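You operate a simulated robot arm through the tools that you are given. There is no shell and no other tool. Be economical: measure what you need, move in short steps, check, and stop when the job is done.

You run a simulated two-armed robot. Do the job below in one go: nothing can be reset, and whatever is moved stays where it is left.

JOB
Take the lid off the white box on the parts table top and lay it down there.

The check looks at the end state, three seconds after you hand in, the way a careful person would. Anything else that was tipped, shoved, dropped, spilled or broken makes it a failure. A push-on lid holds only when it is set on centred and level and pressed home; a screw cap is set on level and turned clockwise until tight.

ROBOT AND FRAMES
Two 7-joint arms with two-finger parallel grippers on one trunk, on a base that drives. Base frame: it is fixed to the floor where the robot stands at the start and does not move with it; the origin is under the middle of the robot, x ahead of it, y to its left, z up. Readings come in mm, degrees, newtons and seconds.
The left shoulder is at the start at [50, 161, 1098], the right one opposite. With the tool pointing down near the work surface each hand reaches from about 200 to 680 mm from the robot's upright axis, wherever it stands, measured 20 degrees to its own side. Payload 3.43 kg a hand.
Tool frame (each hand has its own): the origin (TCP) lies between the finger pads and is the grasp point; the fingertips stand 30 mm ahead of it; z points along the fingers, y is the line along which they close. The gripper opens to 94 mm. The fingers are 28 mm wide and 10 mm thick; the gripper's body (50 by 96 mm) begins 55 mm behind the TCP.
Orientation is that of the tool frame in the base frame, as a unit quaternion [w, x, y, z]. With the fingers straight down and closing along the base's y, the tool's x points along the base's -x, its y along +y and its z along -z.

CONTROLS
- The arms move only by the tool apply_moves. It takes "left_commands", "right_commands" or both (then of equal length, played together; a hand with none holds still); each is a list that holds one entry, the list of rows, each a list of 7 numbers: the turn, a rotation vector about the tool's x, y, z in degrees, then the shift along the tool's x, y, z in mm, then the closure, from 0 (fully open) to 1 (shut). In form: [[[rx, ry, rz, tx, ty, tz, fingers], ...]]. A call has 1 to 8 rows; each row is the pose to reach, as a shift and turn from the pose commanded when the call began, along the tool's axes at that moment. Rows are played at 5 a second. More than 50 mm and 8.6 degrees between two rows, or a gripper value outside its range, and nothing of the call is played. A pose out of reach is approached as far as the arm can. The call stops where the force on the tool passes 40 N (or 10 N more than at its start, if that is more) or the arm is blocked; 0.2 s more then pass. The fingers move at their own pace (about 45 mm/s each) and stop on an object; they squeeze with about 32 N. The grip force told is the motor's: it shows also when the fingers shut on nothing. Time passes only in rows, and 0.2 s behind the last, so rows that repeat a pose let the fingers close. The reply holds the time, the measured pose of the TCP, the force on the tool along the base axes, the opening and the grip force, in the units named above and with some noise, with the torque about the TCP (base axes, N m) and any sound that the robot's microphone picked up.
- Cameras (640 x 400 px; columns grow to the right, rows downward): "scene" is now at [124.9, 4.2, 1219.1]; the picture's right is [0.09, -1.00, 0.00], its down [-0.49, -0.04, -0.87] and it looks along [0.87, 0.08, -0.49] (base axes); focal length 288 px, centre (320, 200). "left" rides on the left gripper at [76, -14, -102] in its tool frame; the picture's right is [0.18, 0.98, 0.00], its down [-0.75, 0.14, -0.64] and it looks along [-0.63, 0.12, 0.77] (tool axes); focal length 243 px, centre (320, 200). "right" rides on the right gripper at [76, 14, -102] in its tool frame; the picture's right is [-0.18, 0.98, 0.00], its down [-0.75, -0.14, -0.64] and it looks along [-0.63, -0.12, 0.77] (tool axes); focal length 243 px, centre (320, 200). There is no depth. A picture from a camera that has moved, and an enlarged one, comes with that camera's place and axes in the base frame and with its lens. The place of the scene camera against the robot may be out by one fixed shift of up to 18 mm in any direction.
- snapshot(camera): a new picture of that camera. No time passes.
- move_column(by): slides the trunk up (or, below 0, down) by that many mm; the arms and the scene camera ride with it, the base frame stays. It gives what a move gives, with no picture.
- roll_base(legs): drives the robot by 1 to 6 legs, each [ahead, left, turn to the left] in mm, mm and degrees, along the robot's own axes; the way and the turn of a leg run together, so that a leg with both is an arc; at most 1500 mm and 180 degrees a leg. The arms and the cameras ride along, it lands a little off, and it stops where it bumps. It gives what a move gives.
- turn_head(pan, tilt): turns the head with the scene camera to pan (to the left, within 80 degrees either way) and tilt (down, from -29 to 69), counted from straight ahead of the robot. It gives what a move gives.
- close_up(camera, box): a new picture of the part [left, top, right, bottom] of that camera's present view, enlarged. No time passes.
- sign_off(): hands the job in; it is judged then, once.

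Go step by step. Nothing tells you exact positions but the pictures and the camera data: compare them with the known pose of the tool, close in by small moves and look again before you grip or let go. The budget is 120 turns and 100 pictures, counting those below and the enlarged ones. Unless the task says otherwise, let go and move clear before handing in, and close with one line.

The tools are called after ">>>" by a JSON object that holds its "method" and its "body". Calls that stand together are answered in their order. apply_moves: Moves the arms, as the interface text tells. Its arguments: {"type":"object","properties":{"left_commands":{"type":"array"},"right_commands":{"type":"array"}},"required":[]} The other tools are called the same way: move_column (by) slides the trunk up or down; roll_base (legs) drives the base; turn_head (pan, tilt) turns the head that bears the scene camera; snapshot (camera) takes a picture; close_up (camera, box) takes an enlarged picture of a part of a camera's view; sign_off () hands the job in.

At the start:

```text
t: 0.0
left_eef_pos: [377.4, 160.7, 1085.4]
left_ee_rot: [0.0, 0.001, 1.0, 0.001]
left_contact_force: [0.1, -0.1, 0.4]
left_torque: [0.01, -0.01, 0.0]
left_grip_width: 94.0
left_grasp_force: 0.1
right_eef_pos: [377.2, -162.2, 1026.4]
right_ee_rot: [0.0, 0.001, 1.0, 0.0]
right_contact_force: [0.6, 0.2, -0.6]
right_torque: [0.01, -0.01, 0.02]
right_grip_width: 93.9
right_grasp_force: 0.0
trunk travel left (down, up): [-125.0, 142.0]
robot x, y, heading: [-1.6, -1.9, 0.0]
head pan, tilt: [5.2, 29.5]
```

scene: 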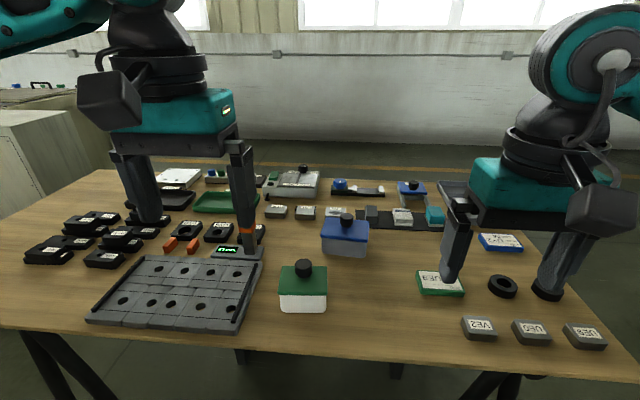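
right: 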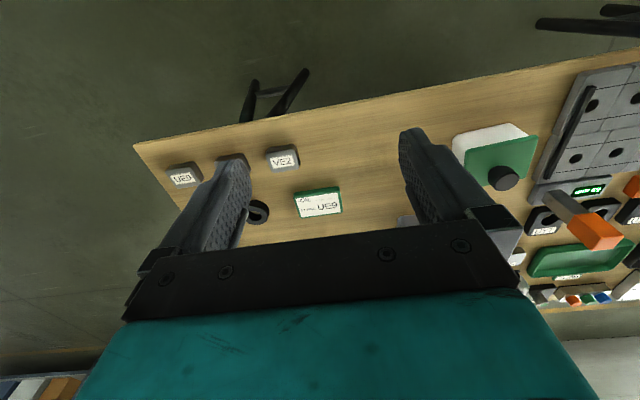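
left: 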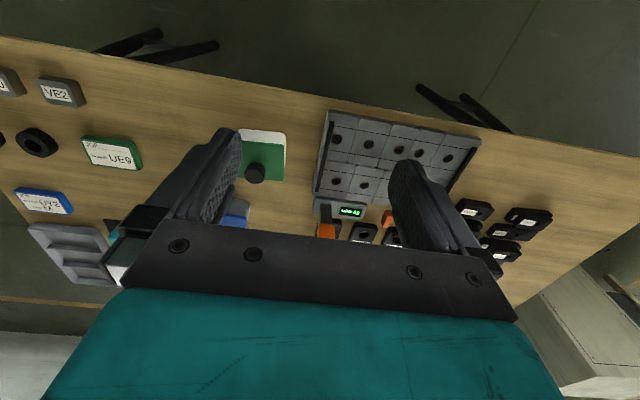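

I see a white box with a green lid and black knob near the front, plus other lidded boxes behind it. I'll look closer before moving.

>>> {"method": "close_up", "body": {"camera": "scene", "box": [240, 200, 400, 330]}}

>>> {"method": "close_up", "body": {"camera": "scene", "box": [140, 150, 460, 260]}}

>>> {"method": "close_up", "body": {"camera": "right", "box": [400, 80, 640, 310]}}

```text
3.08 times, centred on (320, 265) of scene
camera zoom: at [124.9, 4.2, 1219.1], right [0.09, -1.0, 0.0], down [-0.49, -0.04, -0.87], along [0.87, 0.08, -0.49], focal length 886 px, centre (320, 0)
```

zoom: 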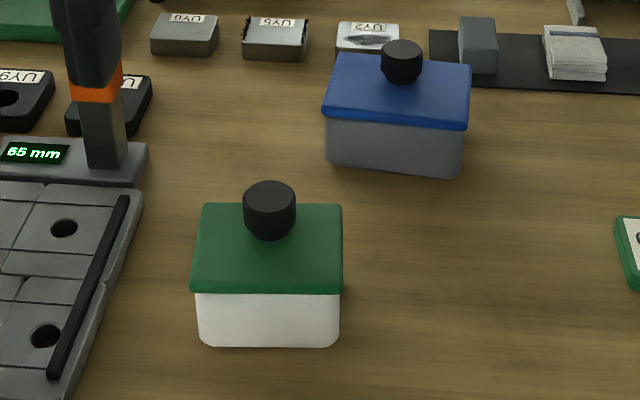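

```text
2.00 times, centred on (300, 205) of scene
camera zoom: at [124.9, 4.2, 1219.1], right [0.09, -1.0, 0.0], down [-0.49, -0.04, -0.87], along [0.87, 0.08, -0.49], focal length 576 px, centre (360, 190)
```

zoom: 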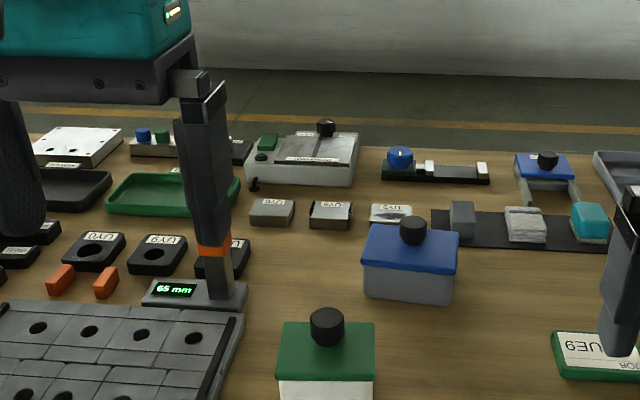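

```text
1.74 times, centred on (520, 195) of right
camera zoom: at [299.6, -148.0, 1129.4], right [0.19, 0.98, 0.0], down [0.75, -0.14, 0.64], along [0.63, -0.12, -0.77], focal length 422 px, centre (-28, 209)
```

zoom: 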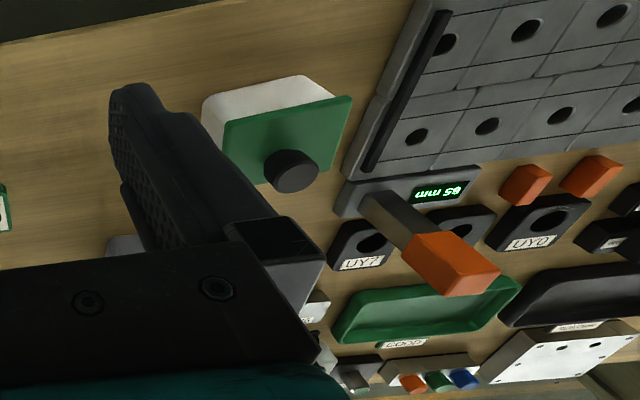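

The target is the white box with the green lid. Triangulating the two views puts its knob near (549, 76, 832) and the table near z 745. I'll bring the left hand above the knob and look again.

>>> {"method": "apply_moves", "body": {"left_commands": [[[0, 0, 0, -29, -14, 22, 0], [0, 0, 0, -58, -28, 44, 0], [0, 0, 0, -87, -42, 66, 0], [0, 0, 0, -116, -57, 88, 0], [0, 0, 0, -145, -71, 110, 0], [0, 0, 0, -172, -85, 132, 0], [0, 0, 0, -172, -85, 132, 0]]]}}

>>> {"method": "snapshot", "body": {"camera": "left"}}

>>> {"method": "snapshot", "body": {"camera": "scene"}}

>>> {"method": "snapshot", "body": {"camera": "right"}}

```text
t: 1.6
left_eef_pos: [549.0, 76.9, 951.3]
left_ee_rot: [0.0, 0.001, 1.0, -0.001]
left_contact_force: [0.9, 0.6, 0.8]
left_torque: [0.0, -0.02, 0.0]
left_grip_width: 94.0
left_grasp_force: 0.0
right_eef_pos: [376.5, -162.3, 1025.6]
right_ee_rot: [0.0, 0.001, 1.0, 0.001]
right_contact_force: [-0.1, 0.3, 0.3]
right_torque: [-0.01, 0.01, 0.01]
right_grip_width: 93.9
right_grasp_force: 0.0
trunk travel left (down, up): [-125.0, 142.0]
robot x, y, heading: [1.0, 2.1, -0.0]
head pan, tilt: [5.2, 29.5]
```

```text
93 pictures are left
camera left: at [472.8, 62.8, 1053.2], right [-0.18, 0.98, 0.0], down [0.75, 0.14, 0.64], along [0.63, 0.12, -0.77], focal length 243 px, centre (320, 200)
```

left: 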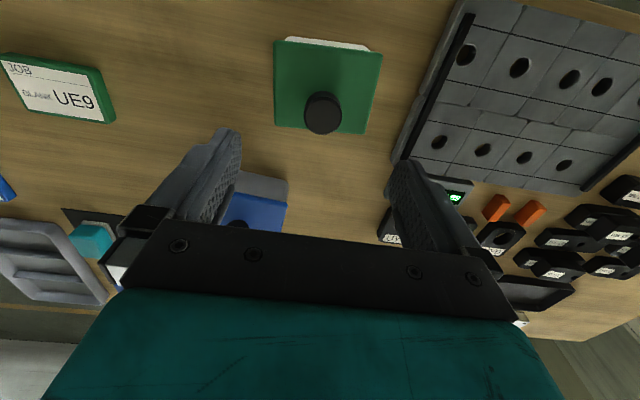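

```text
92 pictures are left
camera scene: at [124.8, 4.2, 1219.1], right [0.09, -1.0, 0.0], down [-0.49, -0.04, -0.87], along [0.87, 0.08, -0.49], focal length 288 px, centre (320, 200)
```

scene: 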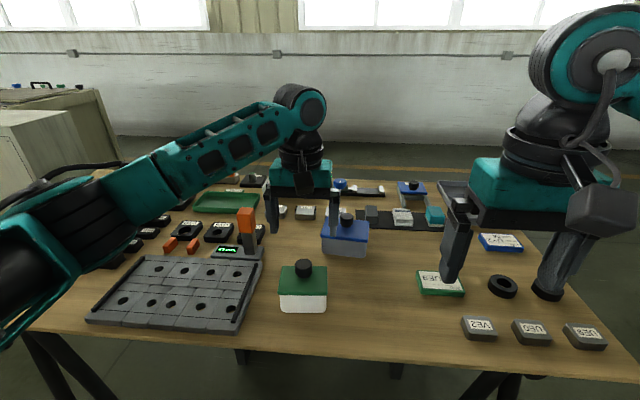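

```text
91 pictures are left
camera right: at [299.6, -147.9, 1129.5], right [0.19, 0.98, 0.0], down [0.75, -0.14, 0.64], along [0.63, -0.12, -0.77], focal length 243 px, centre (320, 200)
```

right: 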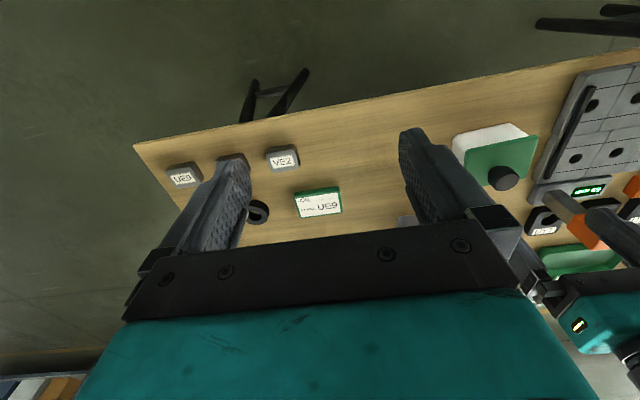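

The knob now triangulates to about (552, 79, 833). I'll zoom in to measure the knob's top and the lid's height.

>>> {"method": "close_up", "body": {"camera": "left", "box": [260, 30, 400, 140]}}

>>> {"method": "close_up", "body": {"camera": "scene", "box": [260, 250, 350, 320]}}

```text
3.64 times, centred on (330, 85) of left
camera zoom: at [472.8, 62.8, 1053.2], right [-0.18, 0.98, 0.0], down [0.75, 0.14, 0.64], along [0.63, 0.12, -0.77], focal length 882 px, centre (284, 618)
```

zoom: 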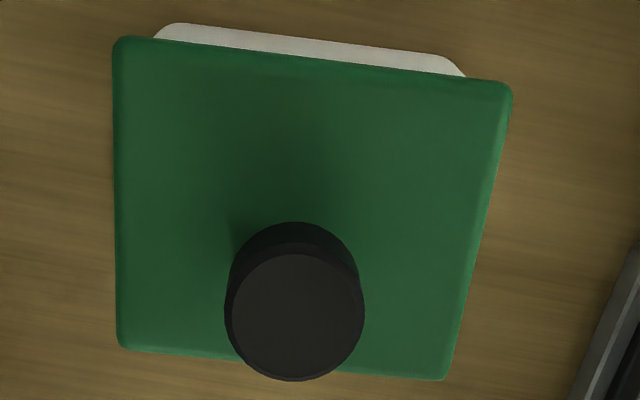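

```text
5.71 times, centred on (305, 285) of scene
camera zoom: at [124.8, 4.2, 1219.1], right [0.09, -1.0, 0.0], down [-0.49, -0.04, -0.87], along [0.87, 0.08, -0.49], focal length 1646 px, centre (406, -286)
```

zoom: 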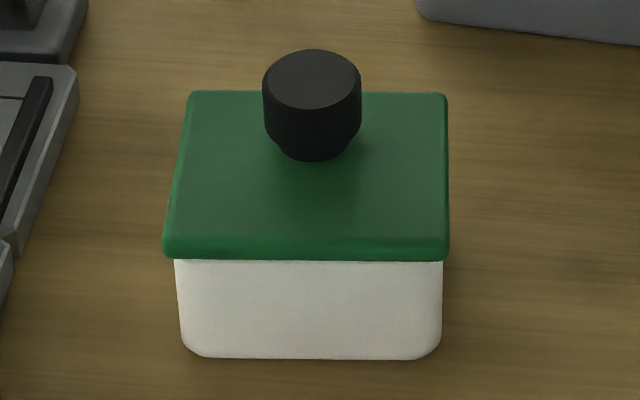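

The knob is about 35 mm wide and 24 mm tall, with its top near z 838. I'll centre the hand over it, lower to just above and check.

>>> {"method": "apply_moves", "body": {"left_commands": [[[0, 0, 0, -4.5, 3, 0, 0], [0, 0, 0, -4.5, 3, 30, 0], [0, 0, 0, -4.5, 3, 55, 0], [0, 0, 0, -4.5, 3, 76, 0], [0, 0, 0, -4.5, 3, 76, 0]]]}}

>>> {"method": "snapshot", "body": {"camera": "left"}}

>>> {"method": "close_up", "body": {"camera": "scene", "box": [240, 220, 370, 320]}}

>>> {"method": "close_up", "body": {"camera": "right", "box": [440, 80, 640, 240]}}

```text
t: 2.8
left_eef_pos: [554.4, 76.7, 874.9]
left_ee_rot: [0.0, 0.001, 1.0, -0.001]
left_contact_force: [-0.7, 0.6, -0.2]
left_torque: [0.0, 0.01, 0.03]
left_grip_width: 94.4
left_grasp_force: 0.0
right_eef_pos: [376.7, -162.3, 1026.8]
right_ee_rot: [0.0, 0.002, 1.0, 0.001]
right_contact_force: [0.6, -0.5, -0.2]
right_torque: [0.01, 0.02, -0.01]
right_grip_width: 94.0
right_grasp_force: 0.2
trunk travel left (down, up): [-125.0, 142.0]
robot x, y, heading: [0.5, -1.5, -0.0]
head pan, tilt: [5.2, 29.5]
```

```text
88 pictures are left
camera left: at [477.3, 64.4, 977.8], right [-0.18, 0.98, 0.0], down [0.75, 0.14, 0.64], along [0.63, 0.12, -0.77], focal length 243 px, centre (320, 200)
```

left: 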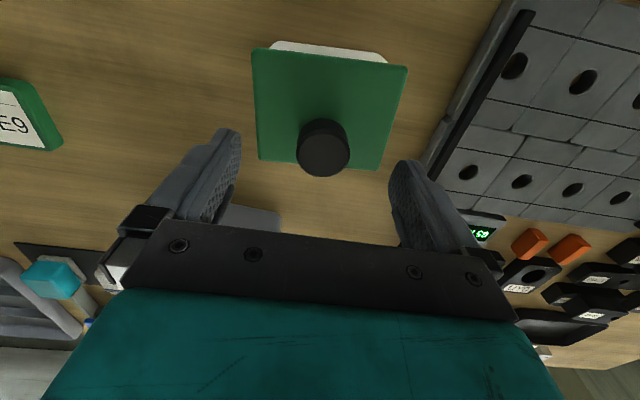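

```text
4.00 times, centred on (305, 270) of scene
camera zoom: at [124.9, 4.2, 1219.1], right [0.09, -1.0, 0.0], down [-0.49, -0.04, -0.87], along [0.87, 0.08, -0.49], focal length 1152 px, centre (380, -80)
```

zoom: 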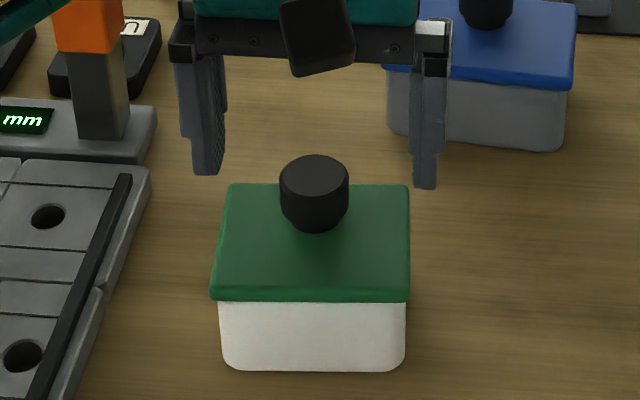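

```text
2.50 times, centred on (540, 160) of right
camera zoom: at [299.6, -148.0, 1129.4], right [0.19, 0.98, 0.0], down [0.75, -0.14, 0.64], along [0.63, -0.12, -0.77], focal length 606 px, centre (-230, 300)
```

zoom: 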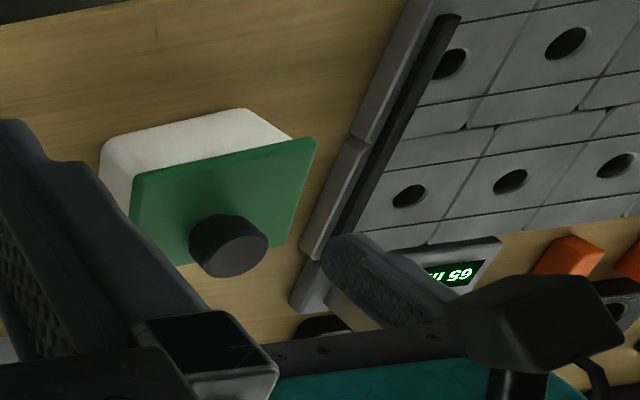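

Refined knob top centre is about (557, 82, 831) and the lid surface is near z 807. I'll shift slightly, lower so the fingertips straddle the knob and check.

>>> {"method": "apply_moves", "body": {"left_commands": [[[0, 0, 0, -3, 3.5, 0, 0], [0, 0, 0, -3, 3.5, 15, 0], [0, 0, 0, -3, 3.5, 28, 0], [0, 0, 0, -3, 3.5, 28, 0]]]}}

>>> {"method": "close_up", "body": {"camera": "scene", "box": [240, 220, 370, 320]}}

>>> {"method": "snapshot", "body": {"camera": "left"}}

>>> {"method": "close_up", "body": {"camera": "right", "box": [440, 80, 640, 240]}}

```text
t: 3.8
left_eef_pos: [555.9, 80.2, 850.4]
left_ee_rot: [0.001, 0.001, 1.0, -0.002]
left_contact_force: [-0.6, 2.4, 14.2]
left_torque: [0.09, 0.0, -0.01]
left_grip_width: 94.1
left_grasp_force: 0.1
right_eef_pos: [374.9, -162.0, 1028.5]
right_ee_rot: [0.001, 0.0, 1.0, 0.001]
right_contact_force: [0.1, 0.2, -0.7]
right_torque: [0.01, 0.03, -0.01]
right_grip_width: 93.9
right_grasp_force: 0.1
trunk travel left (down, up): [-125.0, 142.0]
robot x, y, heading: [-0.5, 1.8, -0.2]
head pan, tilt: [5.2, 29.5]
```

```text
4.00 times, centred on (305, 270) of scene
camera zoom: at [123.6, 4.2, 1219.5], right [0.09, -1.0, 0.0], down [-0.49, -0.04, -0.87], along [0.87, 0.08, -0.49], focal length 1152 px, centre (380, -80)
```

zoom: 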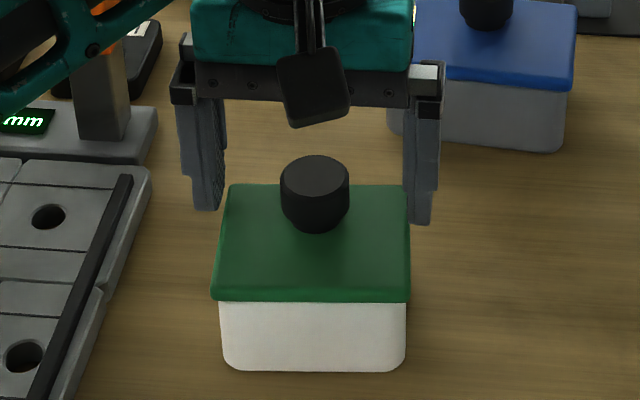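

```text
84 pictures are left
camera left: at [479.6, 67.3, 951.9], right [-0.18, 0.98, 0.0], down [0.75, 0.14, 0.65], along [0.63, 0.12, -0.76], focal length 243 px, centre (320, 200)
```

left: 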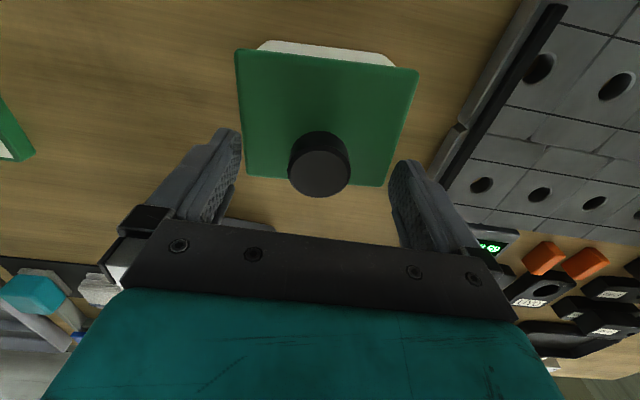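

```text
2.50 times, centred on (540, 160) of right
camera zoom: at [298.6, -147.9, 1130.1], right [0.19, 0.98, 0.0], down [0.75, -0.14, 0.64], along [0.63, -0.12, -0.77], focal length 606 px, centre (-230, 300)
```

zoom: 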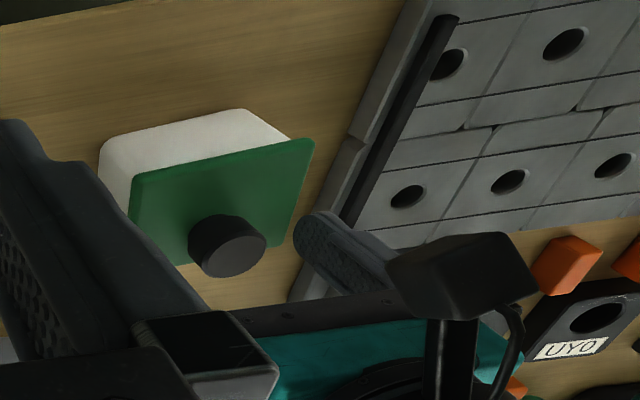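

I measured an unexpected 14 N upward force, so something is touching. I'll look at the whole scene and the fingertips before going any further.

>>> {"method": "snapshot", "body": {"camera": "scene"}}

>>> {"method": "close_up", "body": {"camera": "left", "box": [200, 30, 440, 210]}}

>>> {"method": "close_up", "body": {"camera": "scene", "box": [275, 255, 355, 305]}}

```text
82 pictures are left
camera scene: at [123.6, 4.2, 1219.5], right [0.09, -1.0, 0.0], down [-0.49, -0.04, -0.87], along [0.87, 0.08, -0.49], focal length 288 px, centre (320, 200)
```

scene: 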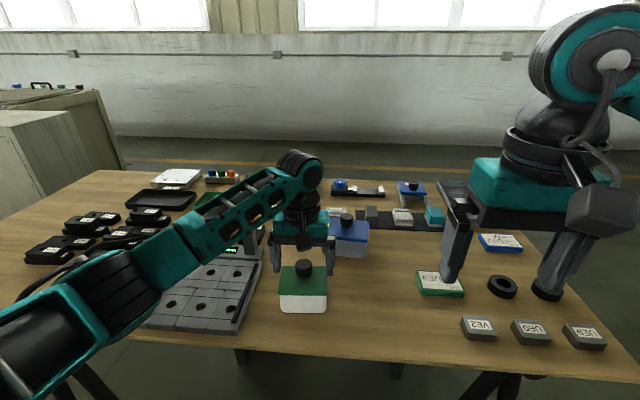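

```text
2.22 times, centred on (320, 120) of left
camera zoom: at [479.6, 67.3, 951.9], right [-0.18, 0.98, 0.0], down [0.75, 0.14, 0.65], along [0.63, 0.12, -0.76], focal length 539 px, centre (320, 378)
```

zoom: 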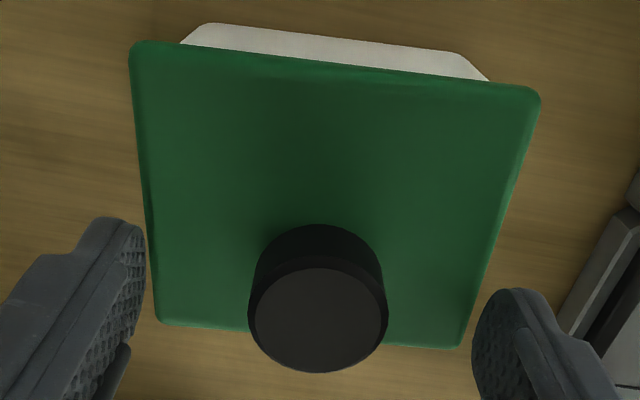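

```text
8.00 times, centred on (315, 280) of scene
camera zoom: at [123.6, 4.2, 1219.5], right [0.09, -1.0, 0.0], down [-0.49, -0.04, -0.87], along [0.87, 0.08, -0.49], focal length 2305 px, centre (360, -440)
```

zoom: 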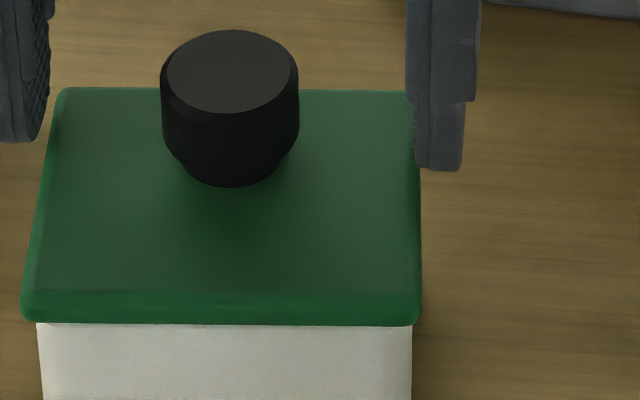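

The arm's elbow hangs low over the gray tray, so it may be what is touching. I'll back up, raise the trunk so the elbow sits higher, and check that nothing moved.

>>> {"method": "apply_moves", "body": {"left_commands": [[[0, 0, 0, 0, 0, -20, 0], [0, 0, 0, 0, 0, -45, 0], [0, 0, 0, 0, 0, -45, 0]]]}}

>>> {"method": "snapshot", "body": {"camera": "scene"}}

>>> {"method": "move_column", "body": {"by": 135}}

>>> {"method": "snapshot", "body": {"camera": "scene"}}

```text
t: 4.6
left_eef_pos: [557.3, 81.7, 893.2]
left_ee_rot: [-0.002, 0.001, 1.0, 0.0]
left_contact_force: [0.4, -0.4, 0.5]
left_torque: [0.01, 0.02, 0.01]
left_grip_width: 93.7
left_grasp_force: 0.0
right_eef_pos: [376.6, -162.6, 1025.9]
right_ee_rot: [0.0, 0.001, 1.0, 0.001]
right_contact_force: [0.2, -0.4, -0.3]
right_torque: [0.0, 0.01, 0.0]
right_grip_width: 94.2
right_grasp_force: 0.2
trunk travel left (down, up): [-125.0, 142.0]
robot x, y, heading: [0.6, 1.3, 0.3]
head pan, tilt: [5.2, 29.5]
```

```text
79 pictures are left
camera scene: at [124.8, 4.2, 1219.0], right [0.09, -1.0, 0.0], down [-0.49, -0.04, -0.87], along [0.87, 0.08, -0.49], focal length 288 px, centre (320, 200)
```

scene: 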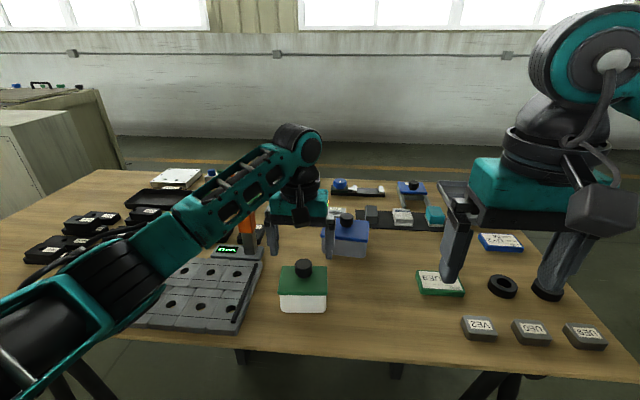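

```text
t: 6.2
left_eef_pos: [558.1, 82.1, 1028.0]
left_ee_rot: [0.0, 0.002, 1.0, 0.0]
left_contact_force: [1.1, 0.1, 0.0]
left_torque: [-0.02, 0.02, 0.02]
left_grip_width: 93.9
left_grasp_force: 0.0
right_eef_pos: [376.9, -162.6, 1161.6]
right_ee_rot: [0.0, 0.001, 1.0, 0.001]
right_contact_force: [0.8, -0.1, 0.5]
right_torque: [0.03, -0.01, 0.02]
right_grip_width: 93.9
right_grasp_force: 0.0
trunk travel left (down, up): [-260.0, 7.0]
robot x, y, heading: [4.0, -2.5, -0.1]
head pan, tilt: [5.2, 29.5]
```

```text
78 pictures are left
camera scene: at [125.0, 4.2, 1354.0], right [0.09, -1.0, 0.0], down [-0.49, -0.04, -0.87], along [0.87, 0.08, -0.49], focal length 288 px, centre (320, 200)
```

scene: 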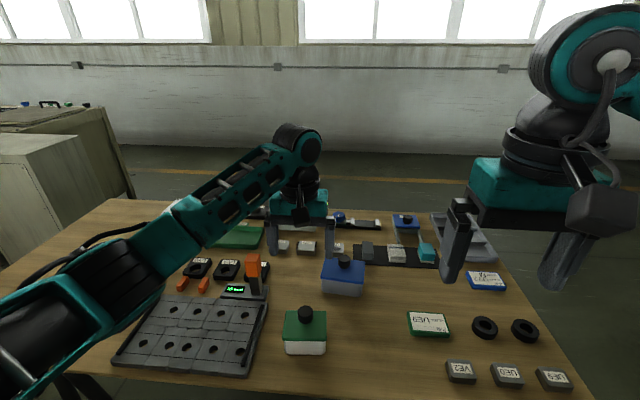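

Nothing visibly moved, and the force went to zero once I lifted. With the trunk raised, I'll lower the hand over the knob again and watch the force and the elbow.

>>> {"method": "apply_moves", "body": {"left_commands": [[[0, 0, 0, 0, 0, 35, 0], [0, 0, 0, 0, 0, 70, 0], [0, 0, 0, 0, 0, 105, 0], [0, 0, 0, 0, 0, 140, 0], [0, 0, 0, 0, 0, 165, 0], [0, 0, 0, 0, 0, 165, 0]]]}}

>>> {"method": "snapshot", "body": {"camera": "scene"}}

>>> {"method": "close_up", "body": {"camera": "left", "box": [200, 30, 440, 210]}}

```text
t: 7.6
left_eef_pos: [556.0, 81.7, 863.0]
left_ee_rot: [0.0, 0.0, 1.0, -0.001]
left_contact_force: [-0.8, -0.3, -0.5]
left_torque: [-0.01, -0.01, -0.04]
left_grip_width: 93.9
left_grasp_force: 0.0
right_eef_pos: [376.7, -162.1, 1161.9]
right_ee_rot: [0.0, 0.001, 1.0, 0.0]
right_contact_force: [1.0, 0.1, -0.1]
right_torque: [-0.03, 0.0, 0.0]
right_grip_width: 93.9
right_grasp_force: 0.1
trunk travel left (down, up): [-260.0, 7.0]
robot x, y, heading: [3.7, -3.1, 0.3]
head pan, tilt: [5.2, 29.5]
```

```text
77 pictures are left
camera scene: at [124.8, 4.2, 1354.1], right [0.09, -1.0, 0.0], down [-0.49, -0.04, -0.87], along [0.87, 0.08, -0.49], focal length 288 px, centre (320, 200)
```

scene: 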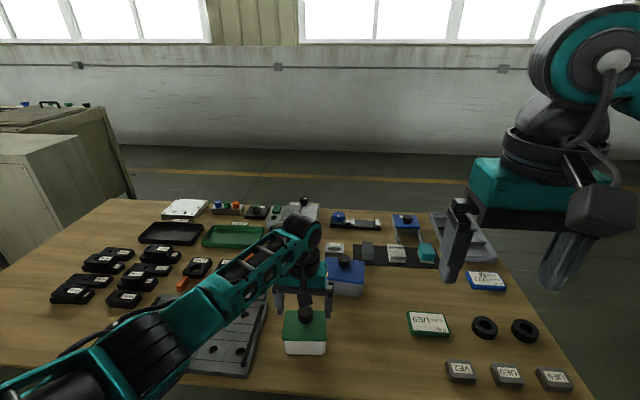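

```text
2.22 times, centred on (320, 120) of left
camera zoom: at [479.2, 68.3, 964.7], right [-0.18, 0.98, 0.0], down [0.75, 0.14, 0.64], along [0.63, 0.12, -0.77], focal length 539 px, centre (320, 378)
```

zoom: 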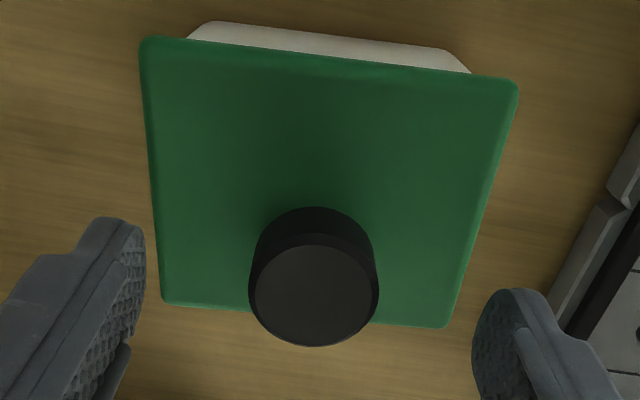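

The hand is centred over the knob and the elbow is now clear. I'll partly close the fingers to about 60 mm and lower in small steps.

>>> {"method": "apply_moves", "body": {"left_commands": [[[0, 0, 0, -2, -1, 0, 0.36], [0, 0, 0, -2, -1, 4, 0.36], [0, 0, 0, -2, -1, 8, 0.36], [0, 0, 0, -2, -1, 12, 0.36], [0, 0, 0, -2, -1, 12, 0.36]]]}}

>>> {"method": "close_up", "body": {"camera": "scene", "box": [260, 280, 350, 360]}}

>>> {"method": "close_up", "body": {"camera": "left", "box": [200, 30, 440, 210]}}

```text
t: 8.8
left_eef_pos: [558.4, 81.2, 850.0]
left_ee_rot: [0.0, 0.001, 1.0, -0.001]
left_contact_force: [-0.4, 1.1, -0.4]
left_torque: [0.01, 0.03, 0.0]
left_grip_width: 60.1
left_grasp_force: 0.0
right_eef_pos: [376.7, -162.1, 1160.8]
right_ee_rot: [0.0, 0.001, 1.0, 0.001]
right_contact_force: [0.3, 0.2, -0.4]
right_torque: [-0.01, 0.0, 0.02]
right_grip_width: 94.0
right_grasp_force: 0.1
trunk travel left (down, up): [-260.0, 7.0]
robot x, y, heading: [0.7, -2.5, 0.2]
head pan, tilt: [5.2, 29.5]
```

```text
5.00 times, centred on (305, 320) of scene
camera zoom: at [124.9, 4.2, 1354.1], right [0.09, -1.0, 0.0], down [-0.49, -0.04, -0.87], along [0.87, 0.08, -0.49], focal length 1440 px, centre (395, -400)
```

zoom: 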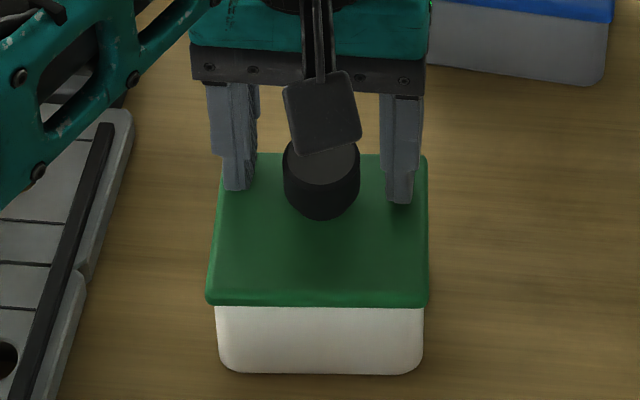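

```text
2.22 times, centred on (320, 120) of left
camera zoom: at [482.1, 67.6, 952.5], right [-0.18, 0.98, 0.0], down [0.75, 0.14, 0.64], along [0.63, 0.12, -0.77], focal length 539 px, centre (320, 378)
```

zoom: 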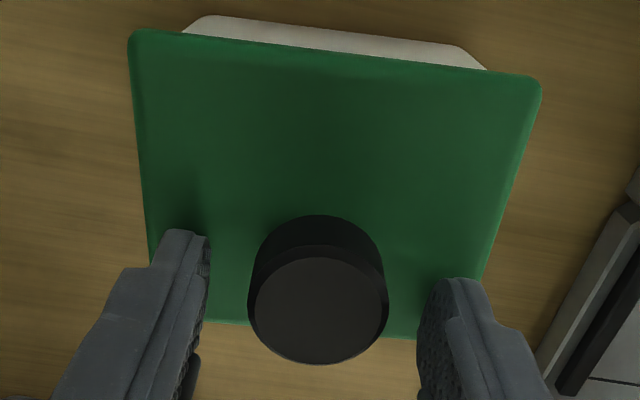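

No contact at this height now, and the fingers straddle the knob. I'll lower another 5 mm and close.

>>> {"method": "apply_moves", "body": {"left_commands": [[[0, 0, 0, 0, 0, 3, 0.36], [0, 0, 0, 0, 0, 5, 0.36], [0, 0, 0, 0, 0, 5, 0.36]]]}}

>>> {"method": "close_up", "body": {"camera": "scene", "box": [260, 280, 350, 360]}}

```text
t: 9.6
left_eef_pos: [558.4, 80.7, 850.2]
left_ee_rot: [0.003, 0.001, 1.0, -0.001]
left_contact_force: [-2.1, 4.6, 26.2]
left_torque: [0.36, 0.31, -0.02]
left_grip_width: 59.9
left_grasp_force: 0.0
right_eef_pos: [374.7, -160.6, 1162.6]
right_ee_rot: [0.002, 0.001, 1.0, 0.001]
right_contact_force: [0.5, -0.5, 0.5]
right_torque: [-0.04, 0.01, 0.01]
right_grip_width: 93.8
right_grasp_force: 0.2
trunk travel left (down, up): [-260.0, 7.0]
robot x, y, heading: [-1.4, 0.5, -0.0]
head pan, tilt: [5.2, 29.5]
```

```text
5.00 times, centred on (305, 320) of scene
camera zoom: at [122.0, 4.2, 1354.7], right [0.09, -1.0, 0.0], down [-0.49, -0.04, -0.87], along [0.87, 0.08, -0.49], focal length 1440 px, centre (395, -400)
```

zoom: 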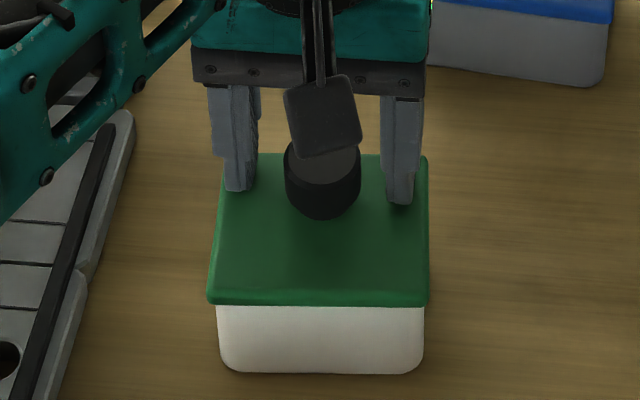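

The fingertips are resting on the lid surface at z about 820. So the earlier contact was the lid too. I'll lift about 2 mm clear and then close on the knob.

>>> {"method": "apply_moves", "body": {"left_commands": [[[0, 0, 0, 0, 0, -7, 0.36], [0, 0, 0, 0, 0, -7, 0.36], [0, 0, 0, 0, 0, -7, 0.7], [0, 0, 0, 0, 0, -7, 1], [0, 0, 0, 0, 0, -7, 1], [0, 0, 0, 0, 0, -7, 1], [0, 0, 0, 0, 0, -7, 1]]]}}

>>> {"method": "close_up", "body": {"camera": "scene", "box": [260, 280, 350, 360]}}

>>> {"method": "close_up", "body": {"camera": "left", "box": [200, 30, 440, 210]}}

```text
t: 11.2
left_eef_pos: [559.5, 80.5, 853.3]
left_ee_rot: [0.0, 0.001, 1.0, 0.001]
left_contact_force: [-0.1, 0.2, 1.1]
left_torque: [-0.02, 0.0, 0.0]
left_grip_width: 32.6
left_grasp_force: 32.1
right_eef_pos: [376.9, -161.5, 1160.9]
right_ee_rot: [-0.001, 0.001, 1.0, 0.001]
right_contact_force: [0.8, 0.8, 0.1]
right_torque: [-0.01, -0.03, -0.02]
right_grip_width: 94.1
right_grasp_force: 0.1
trunk travel left (down, up): [-260.0, 7.0]
robot x, y, heading: [0.3, 3.4, -0.0]
head pan, tilt: [5.2, 29.5]
heard: snap
```

```text
5.00 times, centred on (305, 320) of scene
camera zoom: at [124.9, 4.2, 1354.1], right [0.09, -1.0, 0.0], down [-0.49, -0.04, -0.87], along [0.87, 0.08, -0.49], focal length 1440 px, centre (395, -400)
```

zoom: 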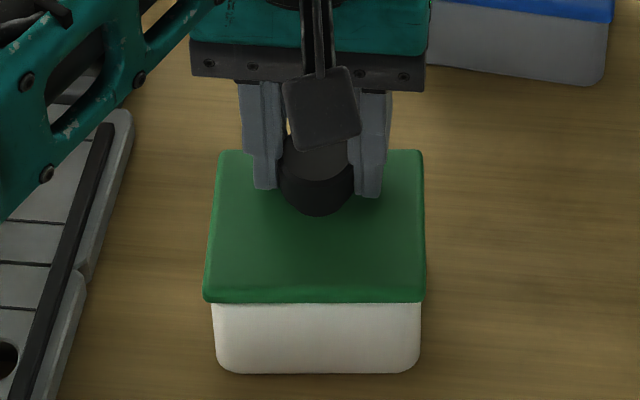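

```text
2.22 times, centred on (320, 120) of left
camera zoom: at [482.4, 67.7, 954.5], right [-0.18, 0.98, 0.0], down [0.75, 0.14, 0.64], along [0.63, 0.12, -0.77], focal length 539 px, centre (320, 378)
```

zoom: 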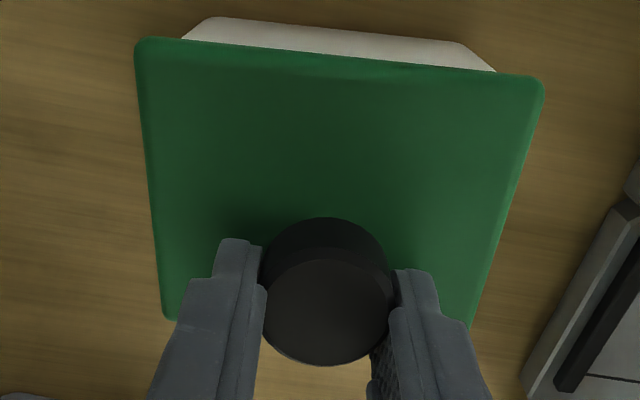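

The knob is gripped at 32.6 mm and I heard a snap, which is probably the lid coming loose or seating. I'll lift slowly and check whether the box comes with it.

>>> {"method": "apply_moves", "body": {"left_commands": [[[0, 0, 0, 0, 0, -3, 1], [0, 0, 0, 0, 0, -6, 1], [0, 0, 0, 0, 0, -10, 1], [0, 0, 0, 0, 0, -15, 1], [0, 0, 0, 0, 0, -15, 1]]]}}

>>> {"method": "close_up", "body": {"camera": "scene", "box": [260, 270, 360, 360]}}

```text
t: 12.4
left_eef_pos: [559.3, 79.4, 867.9]
left_ee_rot: [0.0, 0.001, 1.0, -0.001]
left_contact_force: [0.5, 0.1, -1.6]
left_torque: [-0.03, 0.0, 0.01]
left_grip_width: 32.4
left_grasp_force: 32.2
right_eef_pos: [377.1, -161.2, 1162.4]
right_ee_rot: [0.0, 0.0, 1.0, 0.0]
right_contact_force: [-0.1, -0.4, -1.0]
right_torque: [-0.02, 0.03, -0.01]
right_grip_width: 93.7
right_grasp_force: 0.0
trunk travel left (down, up): [-260.0, 7.0]
robot x, y, heading: [1.0, -2.8, -0.0]
head pan, tilt: [5.2, 29.5]
```

```text
4.44 times, centred on (310, 315) of scene
camera zoom: at [124.9, 4.2, 1354.1], right [0.09, -1.0, 0.0], down [-0.49, -0.04, -0.87], along [0.87, 0.08, -0.49], focal length 1280 px, centre (364, -311)
```

zoom: 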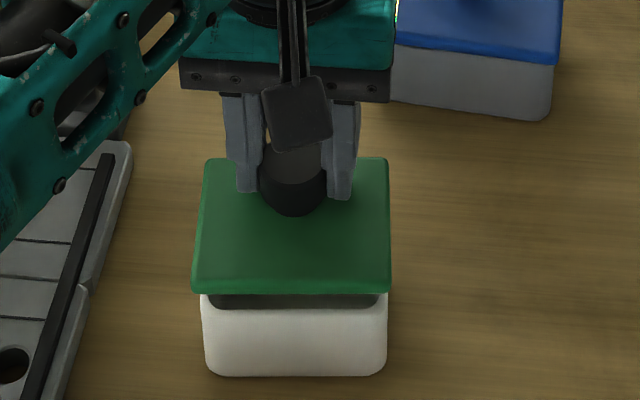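

The lid has come off and the box stayed on the table. I'll lift well clear and look at it.

>>> {"method": "apply_moves", "body": {"left_commands": [[[0, 0, 0, 0, 0, -15, 1], [0, 0, 0, 0, 0, -35, 1], [0, 0, 0, 0, 0, -55, 1], [0, 0, 0, 0, 0, -70, 1], [0, 0, 0, 0, 0, -70, 1]]]}}

>>> {"method": "snapshot", "body": {"camera": "scene"}}

>>> {"method": "snapshot", "body": {"camera": "right"}}

```text
t: 13.6
left_eef_pos: [557.8, 81.3, 936.9]
left_ee_rot: [0.001, 0.001, 1.0, -0.001]
left_contact_force: [-0.5, 0.1, -1.1]
left_torque: [0.02, -0.05, -0.04]
left_grip_width: 32.5
left_grasp_force: 31.9
right_eef_pos: [376.7, -162.6, 1161.4]
right_ee_rot: [0.001, 0.0, 1.0, 0.001]
right_contact_force: [0.6, -0.5, 0.5]
right_torque: [0.0, 0.0, 0.02]
right_grip_width: 94.0
right_grasp_force: 0.1
trunk travel left (down, up): [-260.0, 7.0]
robot x, y, heading: [1.5, -2.5, 0.3]
head pan, tilt: [5.2, 29.5]
```

```text
69 pictures are left
camera scene: at [125.0, 4.2, 1354.0], right [0.09, -1.0, 0.0], down [-0.49, -0.04, -0.87], along [0.87, 0.08, -0.49], focal length 288 px, centre (320, 200)
```

scene: 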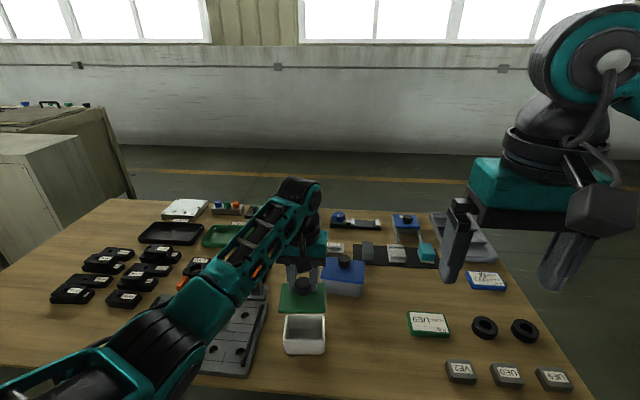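

```text
68 pictures are left
camera right: at [299.7, -148.0, 1264.4], right [0.19, 0.98, 0.0], down [0.75, -0.14, 0.64], along [0.63, -0.12, -0.77], focal length 243 px, centre (320, 200)
```

right: 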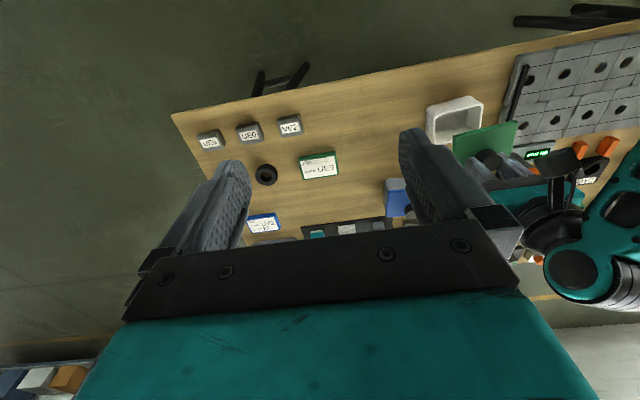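

The lid is held free above the open, empty box. I'll carry it right to clear table at about (540, -60), between the box and the UE9 block.

>>> {"method": "apply_moves", "body": {"left_commands": [[[0, 0, 0, 3, -25, 0, 1], [0, 0, 0, 7, -55, 0, 1], [0, 0, 0, 11, -85, 0, 1], [0, 0, 0, 15, -115, 0, 1], [0, 0, 0, 18, -141, 0, 1], [0, 0, 0, 18, -141, 0, 1]]]}}

>>> {"method": "snapshot", "body": {"camera": "scene"}}

>>> {"method": "snapshot", "body": {"camera": "left"}}

```text
t: 15.0
left_eef_pos: [541.5, -61.5, 938.4]
left_ee_rot: [0.0, 0.001, 1.0, 0.0]
left_contact_force: [0.7, 0.0, -0.5]
left_torque: [0.0, 0.03, -0.01]
left_grip_width: 32.6
left_grasp_force: 31.9
right_eef_pos: [376.2, -162.3, 1161.9]
right_ee_rot: [0.001, 0.001, 1.0, 0.001]
right_contact_force: [0.3, 0.4, 0.6]
right_torque: [-0.02, 0.03, -0.02]
right_grip_width: 93.9
right_grasp_force: 0.1
trunk travel left (down, up): [-260.0, 7.0]
robot x, y, heading: [1.4, 1.5, -0.2]
head pan, tilt: [5.2, 29.5]
```

```text
67 pictures are left
camera scene: at [125.0, 4.4, 1354.0], right [0.09, -1.0, 0.0], down [-0.49, -0.04, -0.87], along [0.87, 0.08, -0.49], focal length 288 px, centre (320, 200)
```

scene: 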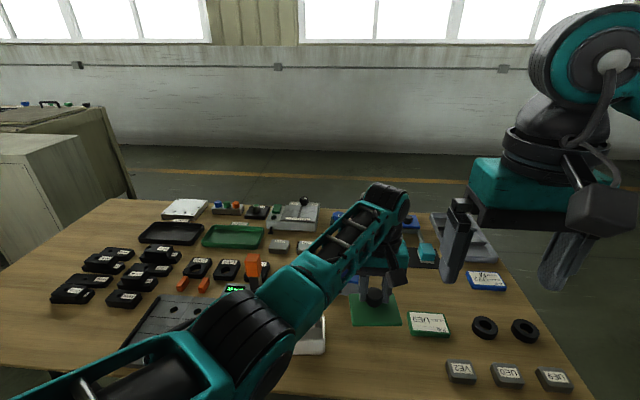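

```text
66 pictures are left
camera left: at [464.6, -74.0, 1040.6], right [-0.18, 0.98, 0.0], down [0.75, 0.14, 0.64], along [0.63, 0.12, -0.77], focal length 243 px, centre (320, 200)
```

left: 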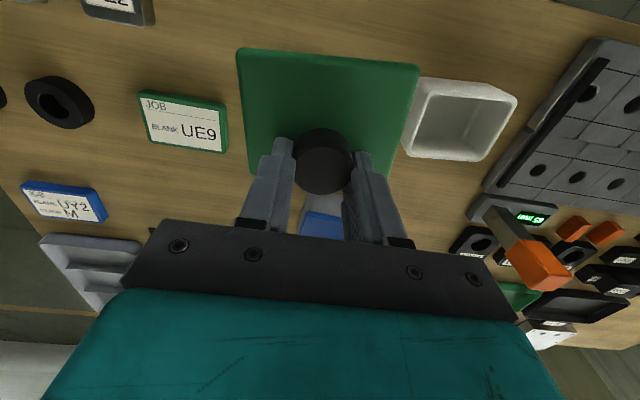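

The spot is clear: about 45 mm from both the box and the UE9 block. I'll lower the lid most of the way and check.

>>> {"method": "apply_moves", "body": {"left_commands": [[[0, 0, 0, 0, 0, 20, 1], [0, 0, 0, 0, 0, 40, 1], [0, 0, 0, 0, 0, 60, 1], [0, 0, 0, 0, 0, 80, 1], [0, 0, 0, 0, 0, 95, 1], [0, 0, 0, 0, 0, 95, 1]]]}}

>>> {"method": "snapshot", "body": {"camera": "scene"}}

>>> {"method": "snapshot", "body": {"camera": "left"}}

>>> {"method": "close_up", "body": {"camera": "right", "box": [300, 80, 560, 240]}}

```text
t: 16.4
left_eef_pos: [538.4, -56.5, 844.1]
left_ee_rot: [0.0, 0.0, 1.0, 0.0]
left_contact_force: [0.1, 1.1, 0.3]
left_torque: [-0.02, -0.04, 0.01]
left_grip_width: 32.5
left_grasp_force: 31.6
left hand out of reach, approached as far as the arm can: row 5, 6
right_eef_pos: [377.5, -163.0, 1160.8]
right_ee_rot: [0.001, 0.001, 1.0, 0.0]
right_contact_force: [0.8, 0.2, 0.5]
right_torque: [-0.01, -0.03, 0.0]
right_grip_width: 94.2
right_grasp_force: 0.1
trunk travel left (down, up): [-260.0, 7.0]
robot x, y, heading: [2.1, -2.5, -0.1]
head pan, tilt: [5.2, 29.5]
```

```text
65 pictures are left
camera scene: at [124.8, 3.9, 1354.1], right [0.09, -1.0, 0.0], down [-0.49, -0.04, -0.87], along [0.87, 0.08, -0.49], focal length 288 px, centre (320, 200)
```

scene: 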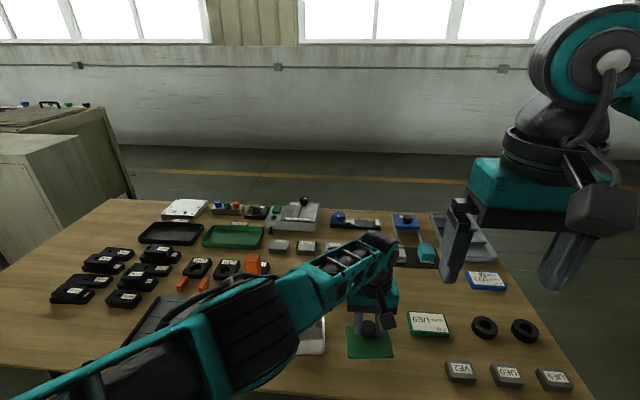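

```text
64 pictures are left
camera left: at [461.4, -70.2, 946.1], right [-0.18, 0.98, 0.0], down [0.75, 0.14, 0.64], along [0.63, 0.12, -0.77], focal length 243 px, centre (320, 200)
```

left: 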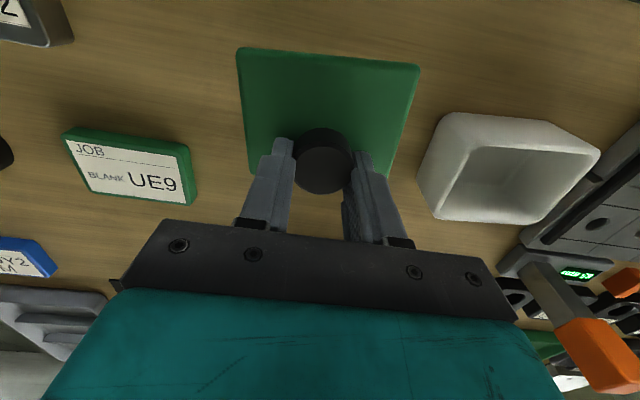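

```text
2.46 times, centred on (430, 160) of right
camera zoom: at [299.6, -148.2, 1264.4], right [0.19, 0.98, 0.0], down [0.75, -0.14, 0.64], along [0.63, -0.12, -0.77], focal length 597 px, centre (49, 298)
```

zoom: 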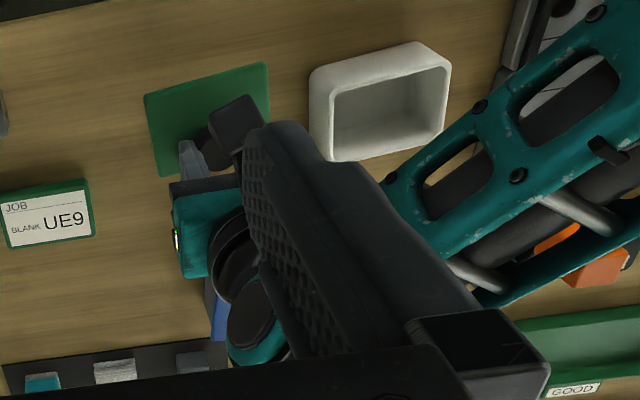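

With the trunk raised, the hand is at its lower reach limit. I'll lower the lid the rest of the way with the trunk, in small steps.

>>> {"method": "move_column", "body": {"by": -22}}

>>> {"method": "snapshot", "body": {"camera": "left"}}

>>> {"method": "close_up", "body": {"camera": "scene", "box": [320, 290, 430, 370]}}

```text
t: 17.1
left_eef_pos: [536.4, -58.2, 821.9]
left_ee_rot: [0.0, 0.0, 1.0, 0.0]
left_contact_force: [1.1, -0.3, -0.6]
left_torque: [0.0, -0.04, 0.01]
left_grip_width: 32.5
left_grasp_force: 31.9
right_eef_pos: [376.3, -162.6, 1139.3]
right_ee_rot: [0.001, 0.001, 1.0, 0.001]
right_contact_force: [-1.0, 0.1, 0.0]
right_torque: [0.01, 0.0, 0.02]
right_grip_width: 93.9
right_grasp_force: 0.0
trunk travel left (down, up): [-238.0, 29.0]
robot x, y, heading: [-1.7, -2.4, -0.1]
head pan, tilt: [5.2, 29.5]
```

```text
62 pictures are left
camera left: at [461.1, -70.2, 924.3], right [-0.18, 0.98, 0.0], down [0.75, 0.14, 0.64], along [0.63, 0.12, -0.77], focal length 243 px, centre (320, 200)
```

left: 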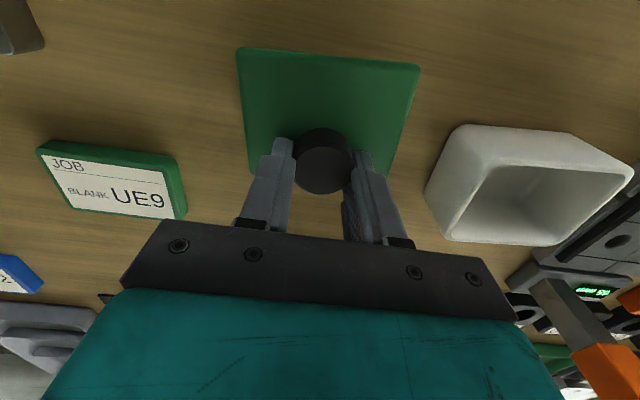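

```text
5.00 times, centred on (375, 330) of scene
camera zoom: at [124.6, 4.3, 1332.1], right [0.09, -1.0, 0.0], down [-0.49, -0.04, -0.87], along [0.87, 0.08, -0.49], focal length 1440 px, centre (45, -450)
```

zoom: 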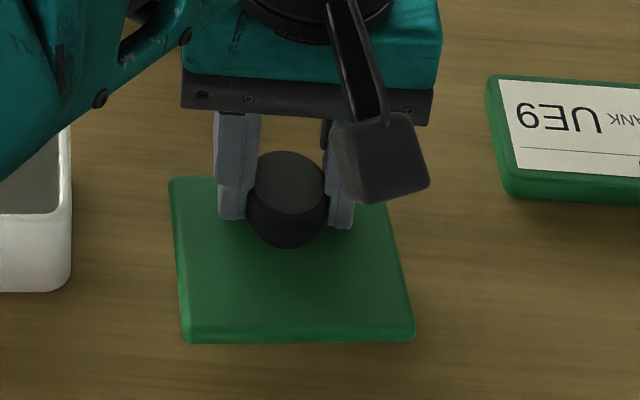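

The lid is close above the table with no contact yet. I'll continue in small trunk steps.

>>> {"method": "move_column", "body": {"by": -10}}

>>> {"method": "close_up", "body": {"camera": "scene", "box": [320, 290, 430, 370]}}

```text
t: 17.7
left_eef_pos: [538.3, -57.1, 812.5]
left_ee_rot: [-0.001, 0.001, 1.0, 0.0]
left_contact_force: [-0.1, -0.7, -0.7]
left_torque: [-0.02, 0.01, -0.01]
left_grip_width: 32.5
left_grasp_force: 31.6
right_eef_pos: [377.2, -161.4, 1129.3]
right_ee_rot: [0.0, 0.001, 1.0, 0.001]
right_contact_force: [-0.2, 0.3, -0.1]
right_torque: [0.02, 0.03, 0.0]
right_grip_width: 93.7
right_grasp_force: 0.1
trunk travel left (down, up): [-228.0, 39.0]
robot x, y, heading: [-3.0, 2.3, 0.1]
head pan, tilt: [5.2, 29.5]
```

```text
5.00 times, centred on (375, 330) of scene
camera zoom: at [124.7, 4.2, 1322.1], right [0.09, -1.0, 0.0], down [-0.49, -0.04, -0.87], along [0.87, 0.08, -0.49], focal length 1440 px, centre (45, -450)
```

zoom: 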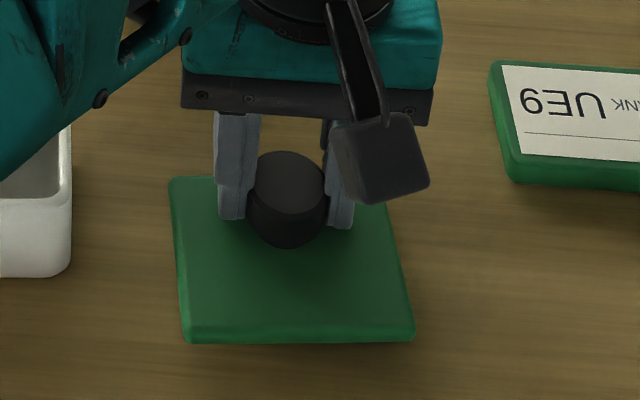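

>>> {"method": "move_column", "body": {"by": -7}}

>>> {"method": "close_up", "body": {"camera": "right", "box": [340, 80, 500, 180]}}

```text
t: 18.2
left_eef_pos: [539.1, -57.6, 805.7]
left_ee_rot: [0.0, 0.0, 1.0, 0.0]
left_contact_force: [-0.1, -0.3, -0.8]
left_torque: [0.0, -0.01, 0.02]
left_grip_width: 32.5
left_grasp_force: 31.7
right_eef_pos: [376.0, -161.6, 1122.1]
right_ee_rot: [0.0, 0.002, 1.0, 0.001]
right_contact_force: [-0.9, -0.1, 0.5]
right_torque: [0.01, 0.01, -0.01]
right_grip_width: 93.8
right_grasp_force: 0.1
trunk travel left (down, up): [-221.0, 46.0]
robot x, y, heading: [0.2, -1.6, 0.0]
head pan, tilt: [5.2, 29.5]
```

```text
4.00 times, centred on (420, 130) of right
camera zoom: at [299.6, -148.0, 1225.5], right [0.19, 0.98, 0.0], down [0.75, -0.14, 0.64], along [0.63, -0.12, -0.77], focal length 970 px, centre (-80, 480)
```

zoom: 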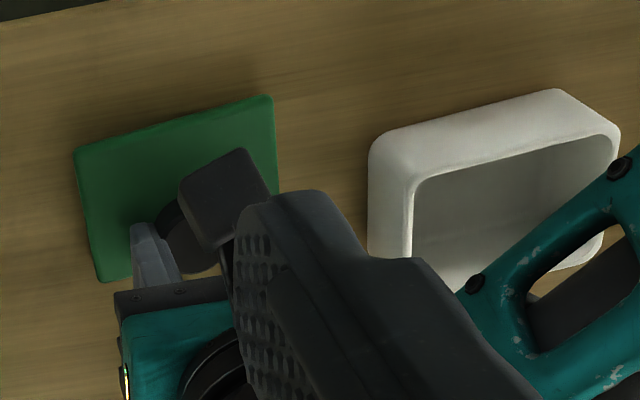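

>>> {"method": "move_column", "body": {"by": -5}}

>>> {"method": "close_up", "body": {"camera": "scene", "box": [320, 290, 430, 370]}}

```text
t: 18.8
left_eef_pos: [537.5, -58.1, 800.4]
left_ee_rot: [0.0, 0.001, 1.0, -0.001]
left_contact_force: [-0.6, 1.7, 7.3]
left_torque: [0.16, 0.44, -0.08]
left_grip_width: 32.4
left_grasp_force: 32.4
right_eef_pos: [376.3, -161.4, 1118.6]
right_ee_rot: [0.001, 0.001, 1.0, 0.002]
right_contact_force: [0.1, -0.3, 1.4]
right_torque: [-0.02, -0.02, -0.01]
right_grip_width: 94.0
right_grasp_force: 0.0
trunk travel left (down, up): [-216.0, 51.0]
robot x, y, heading: [-2.1, 1.1, 0.2]
head pan, tilt: [5.2, 29.5]
```

```text
5.00 times, centred on (375, 330) of scene
camera zoom: at [124.3, 4.3, 1310.2], right [0.09, -1.0, 0.0], down [-0.49, -0.04, -0.87], along [0.87, 0.08, -0.49], focal length 1440 px, centre (45, -450)
```

zoom: 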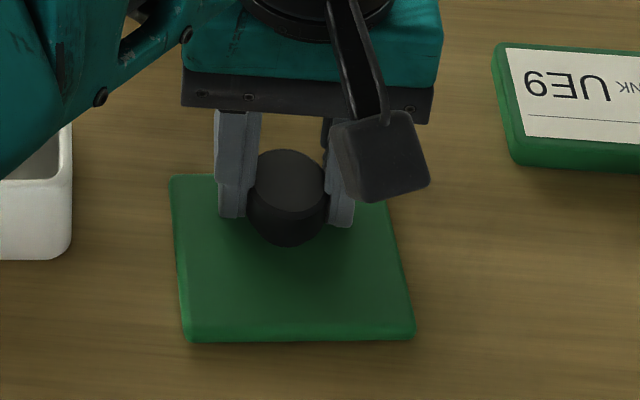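

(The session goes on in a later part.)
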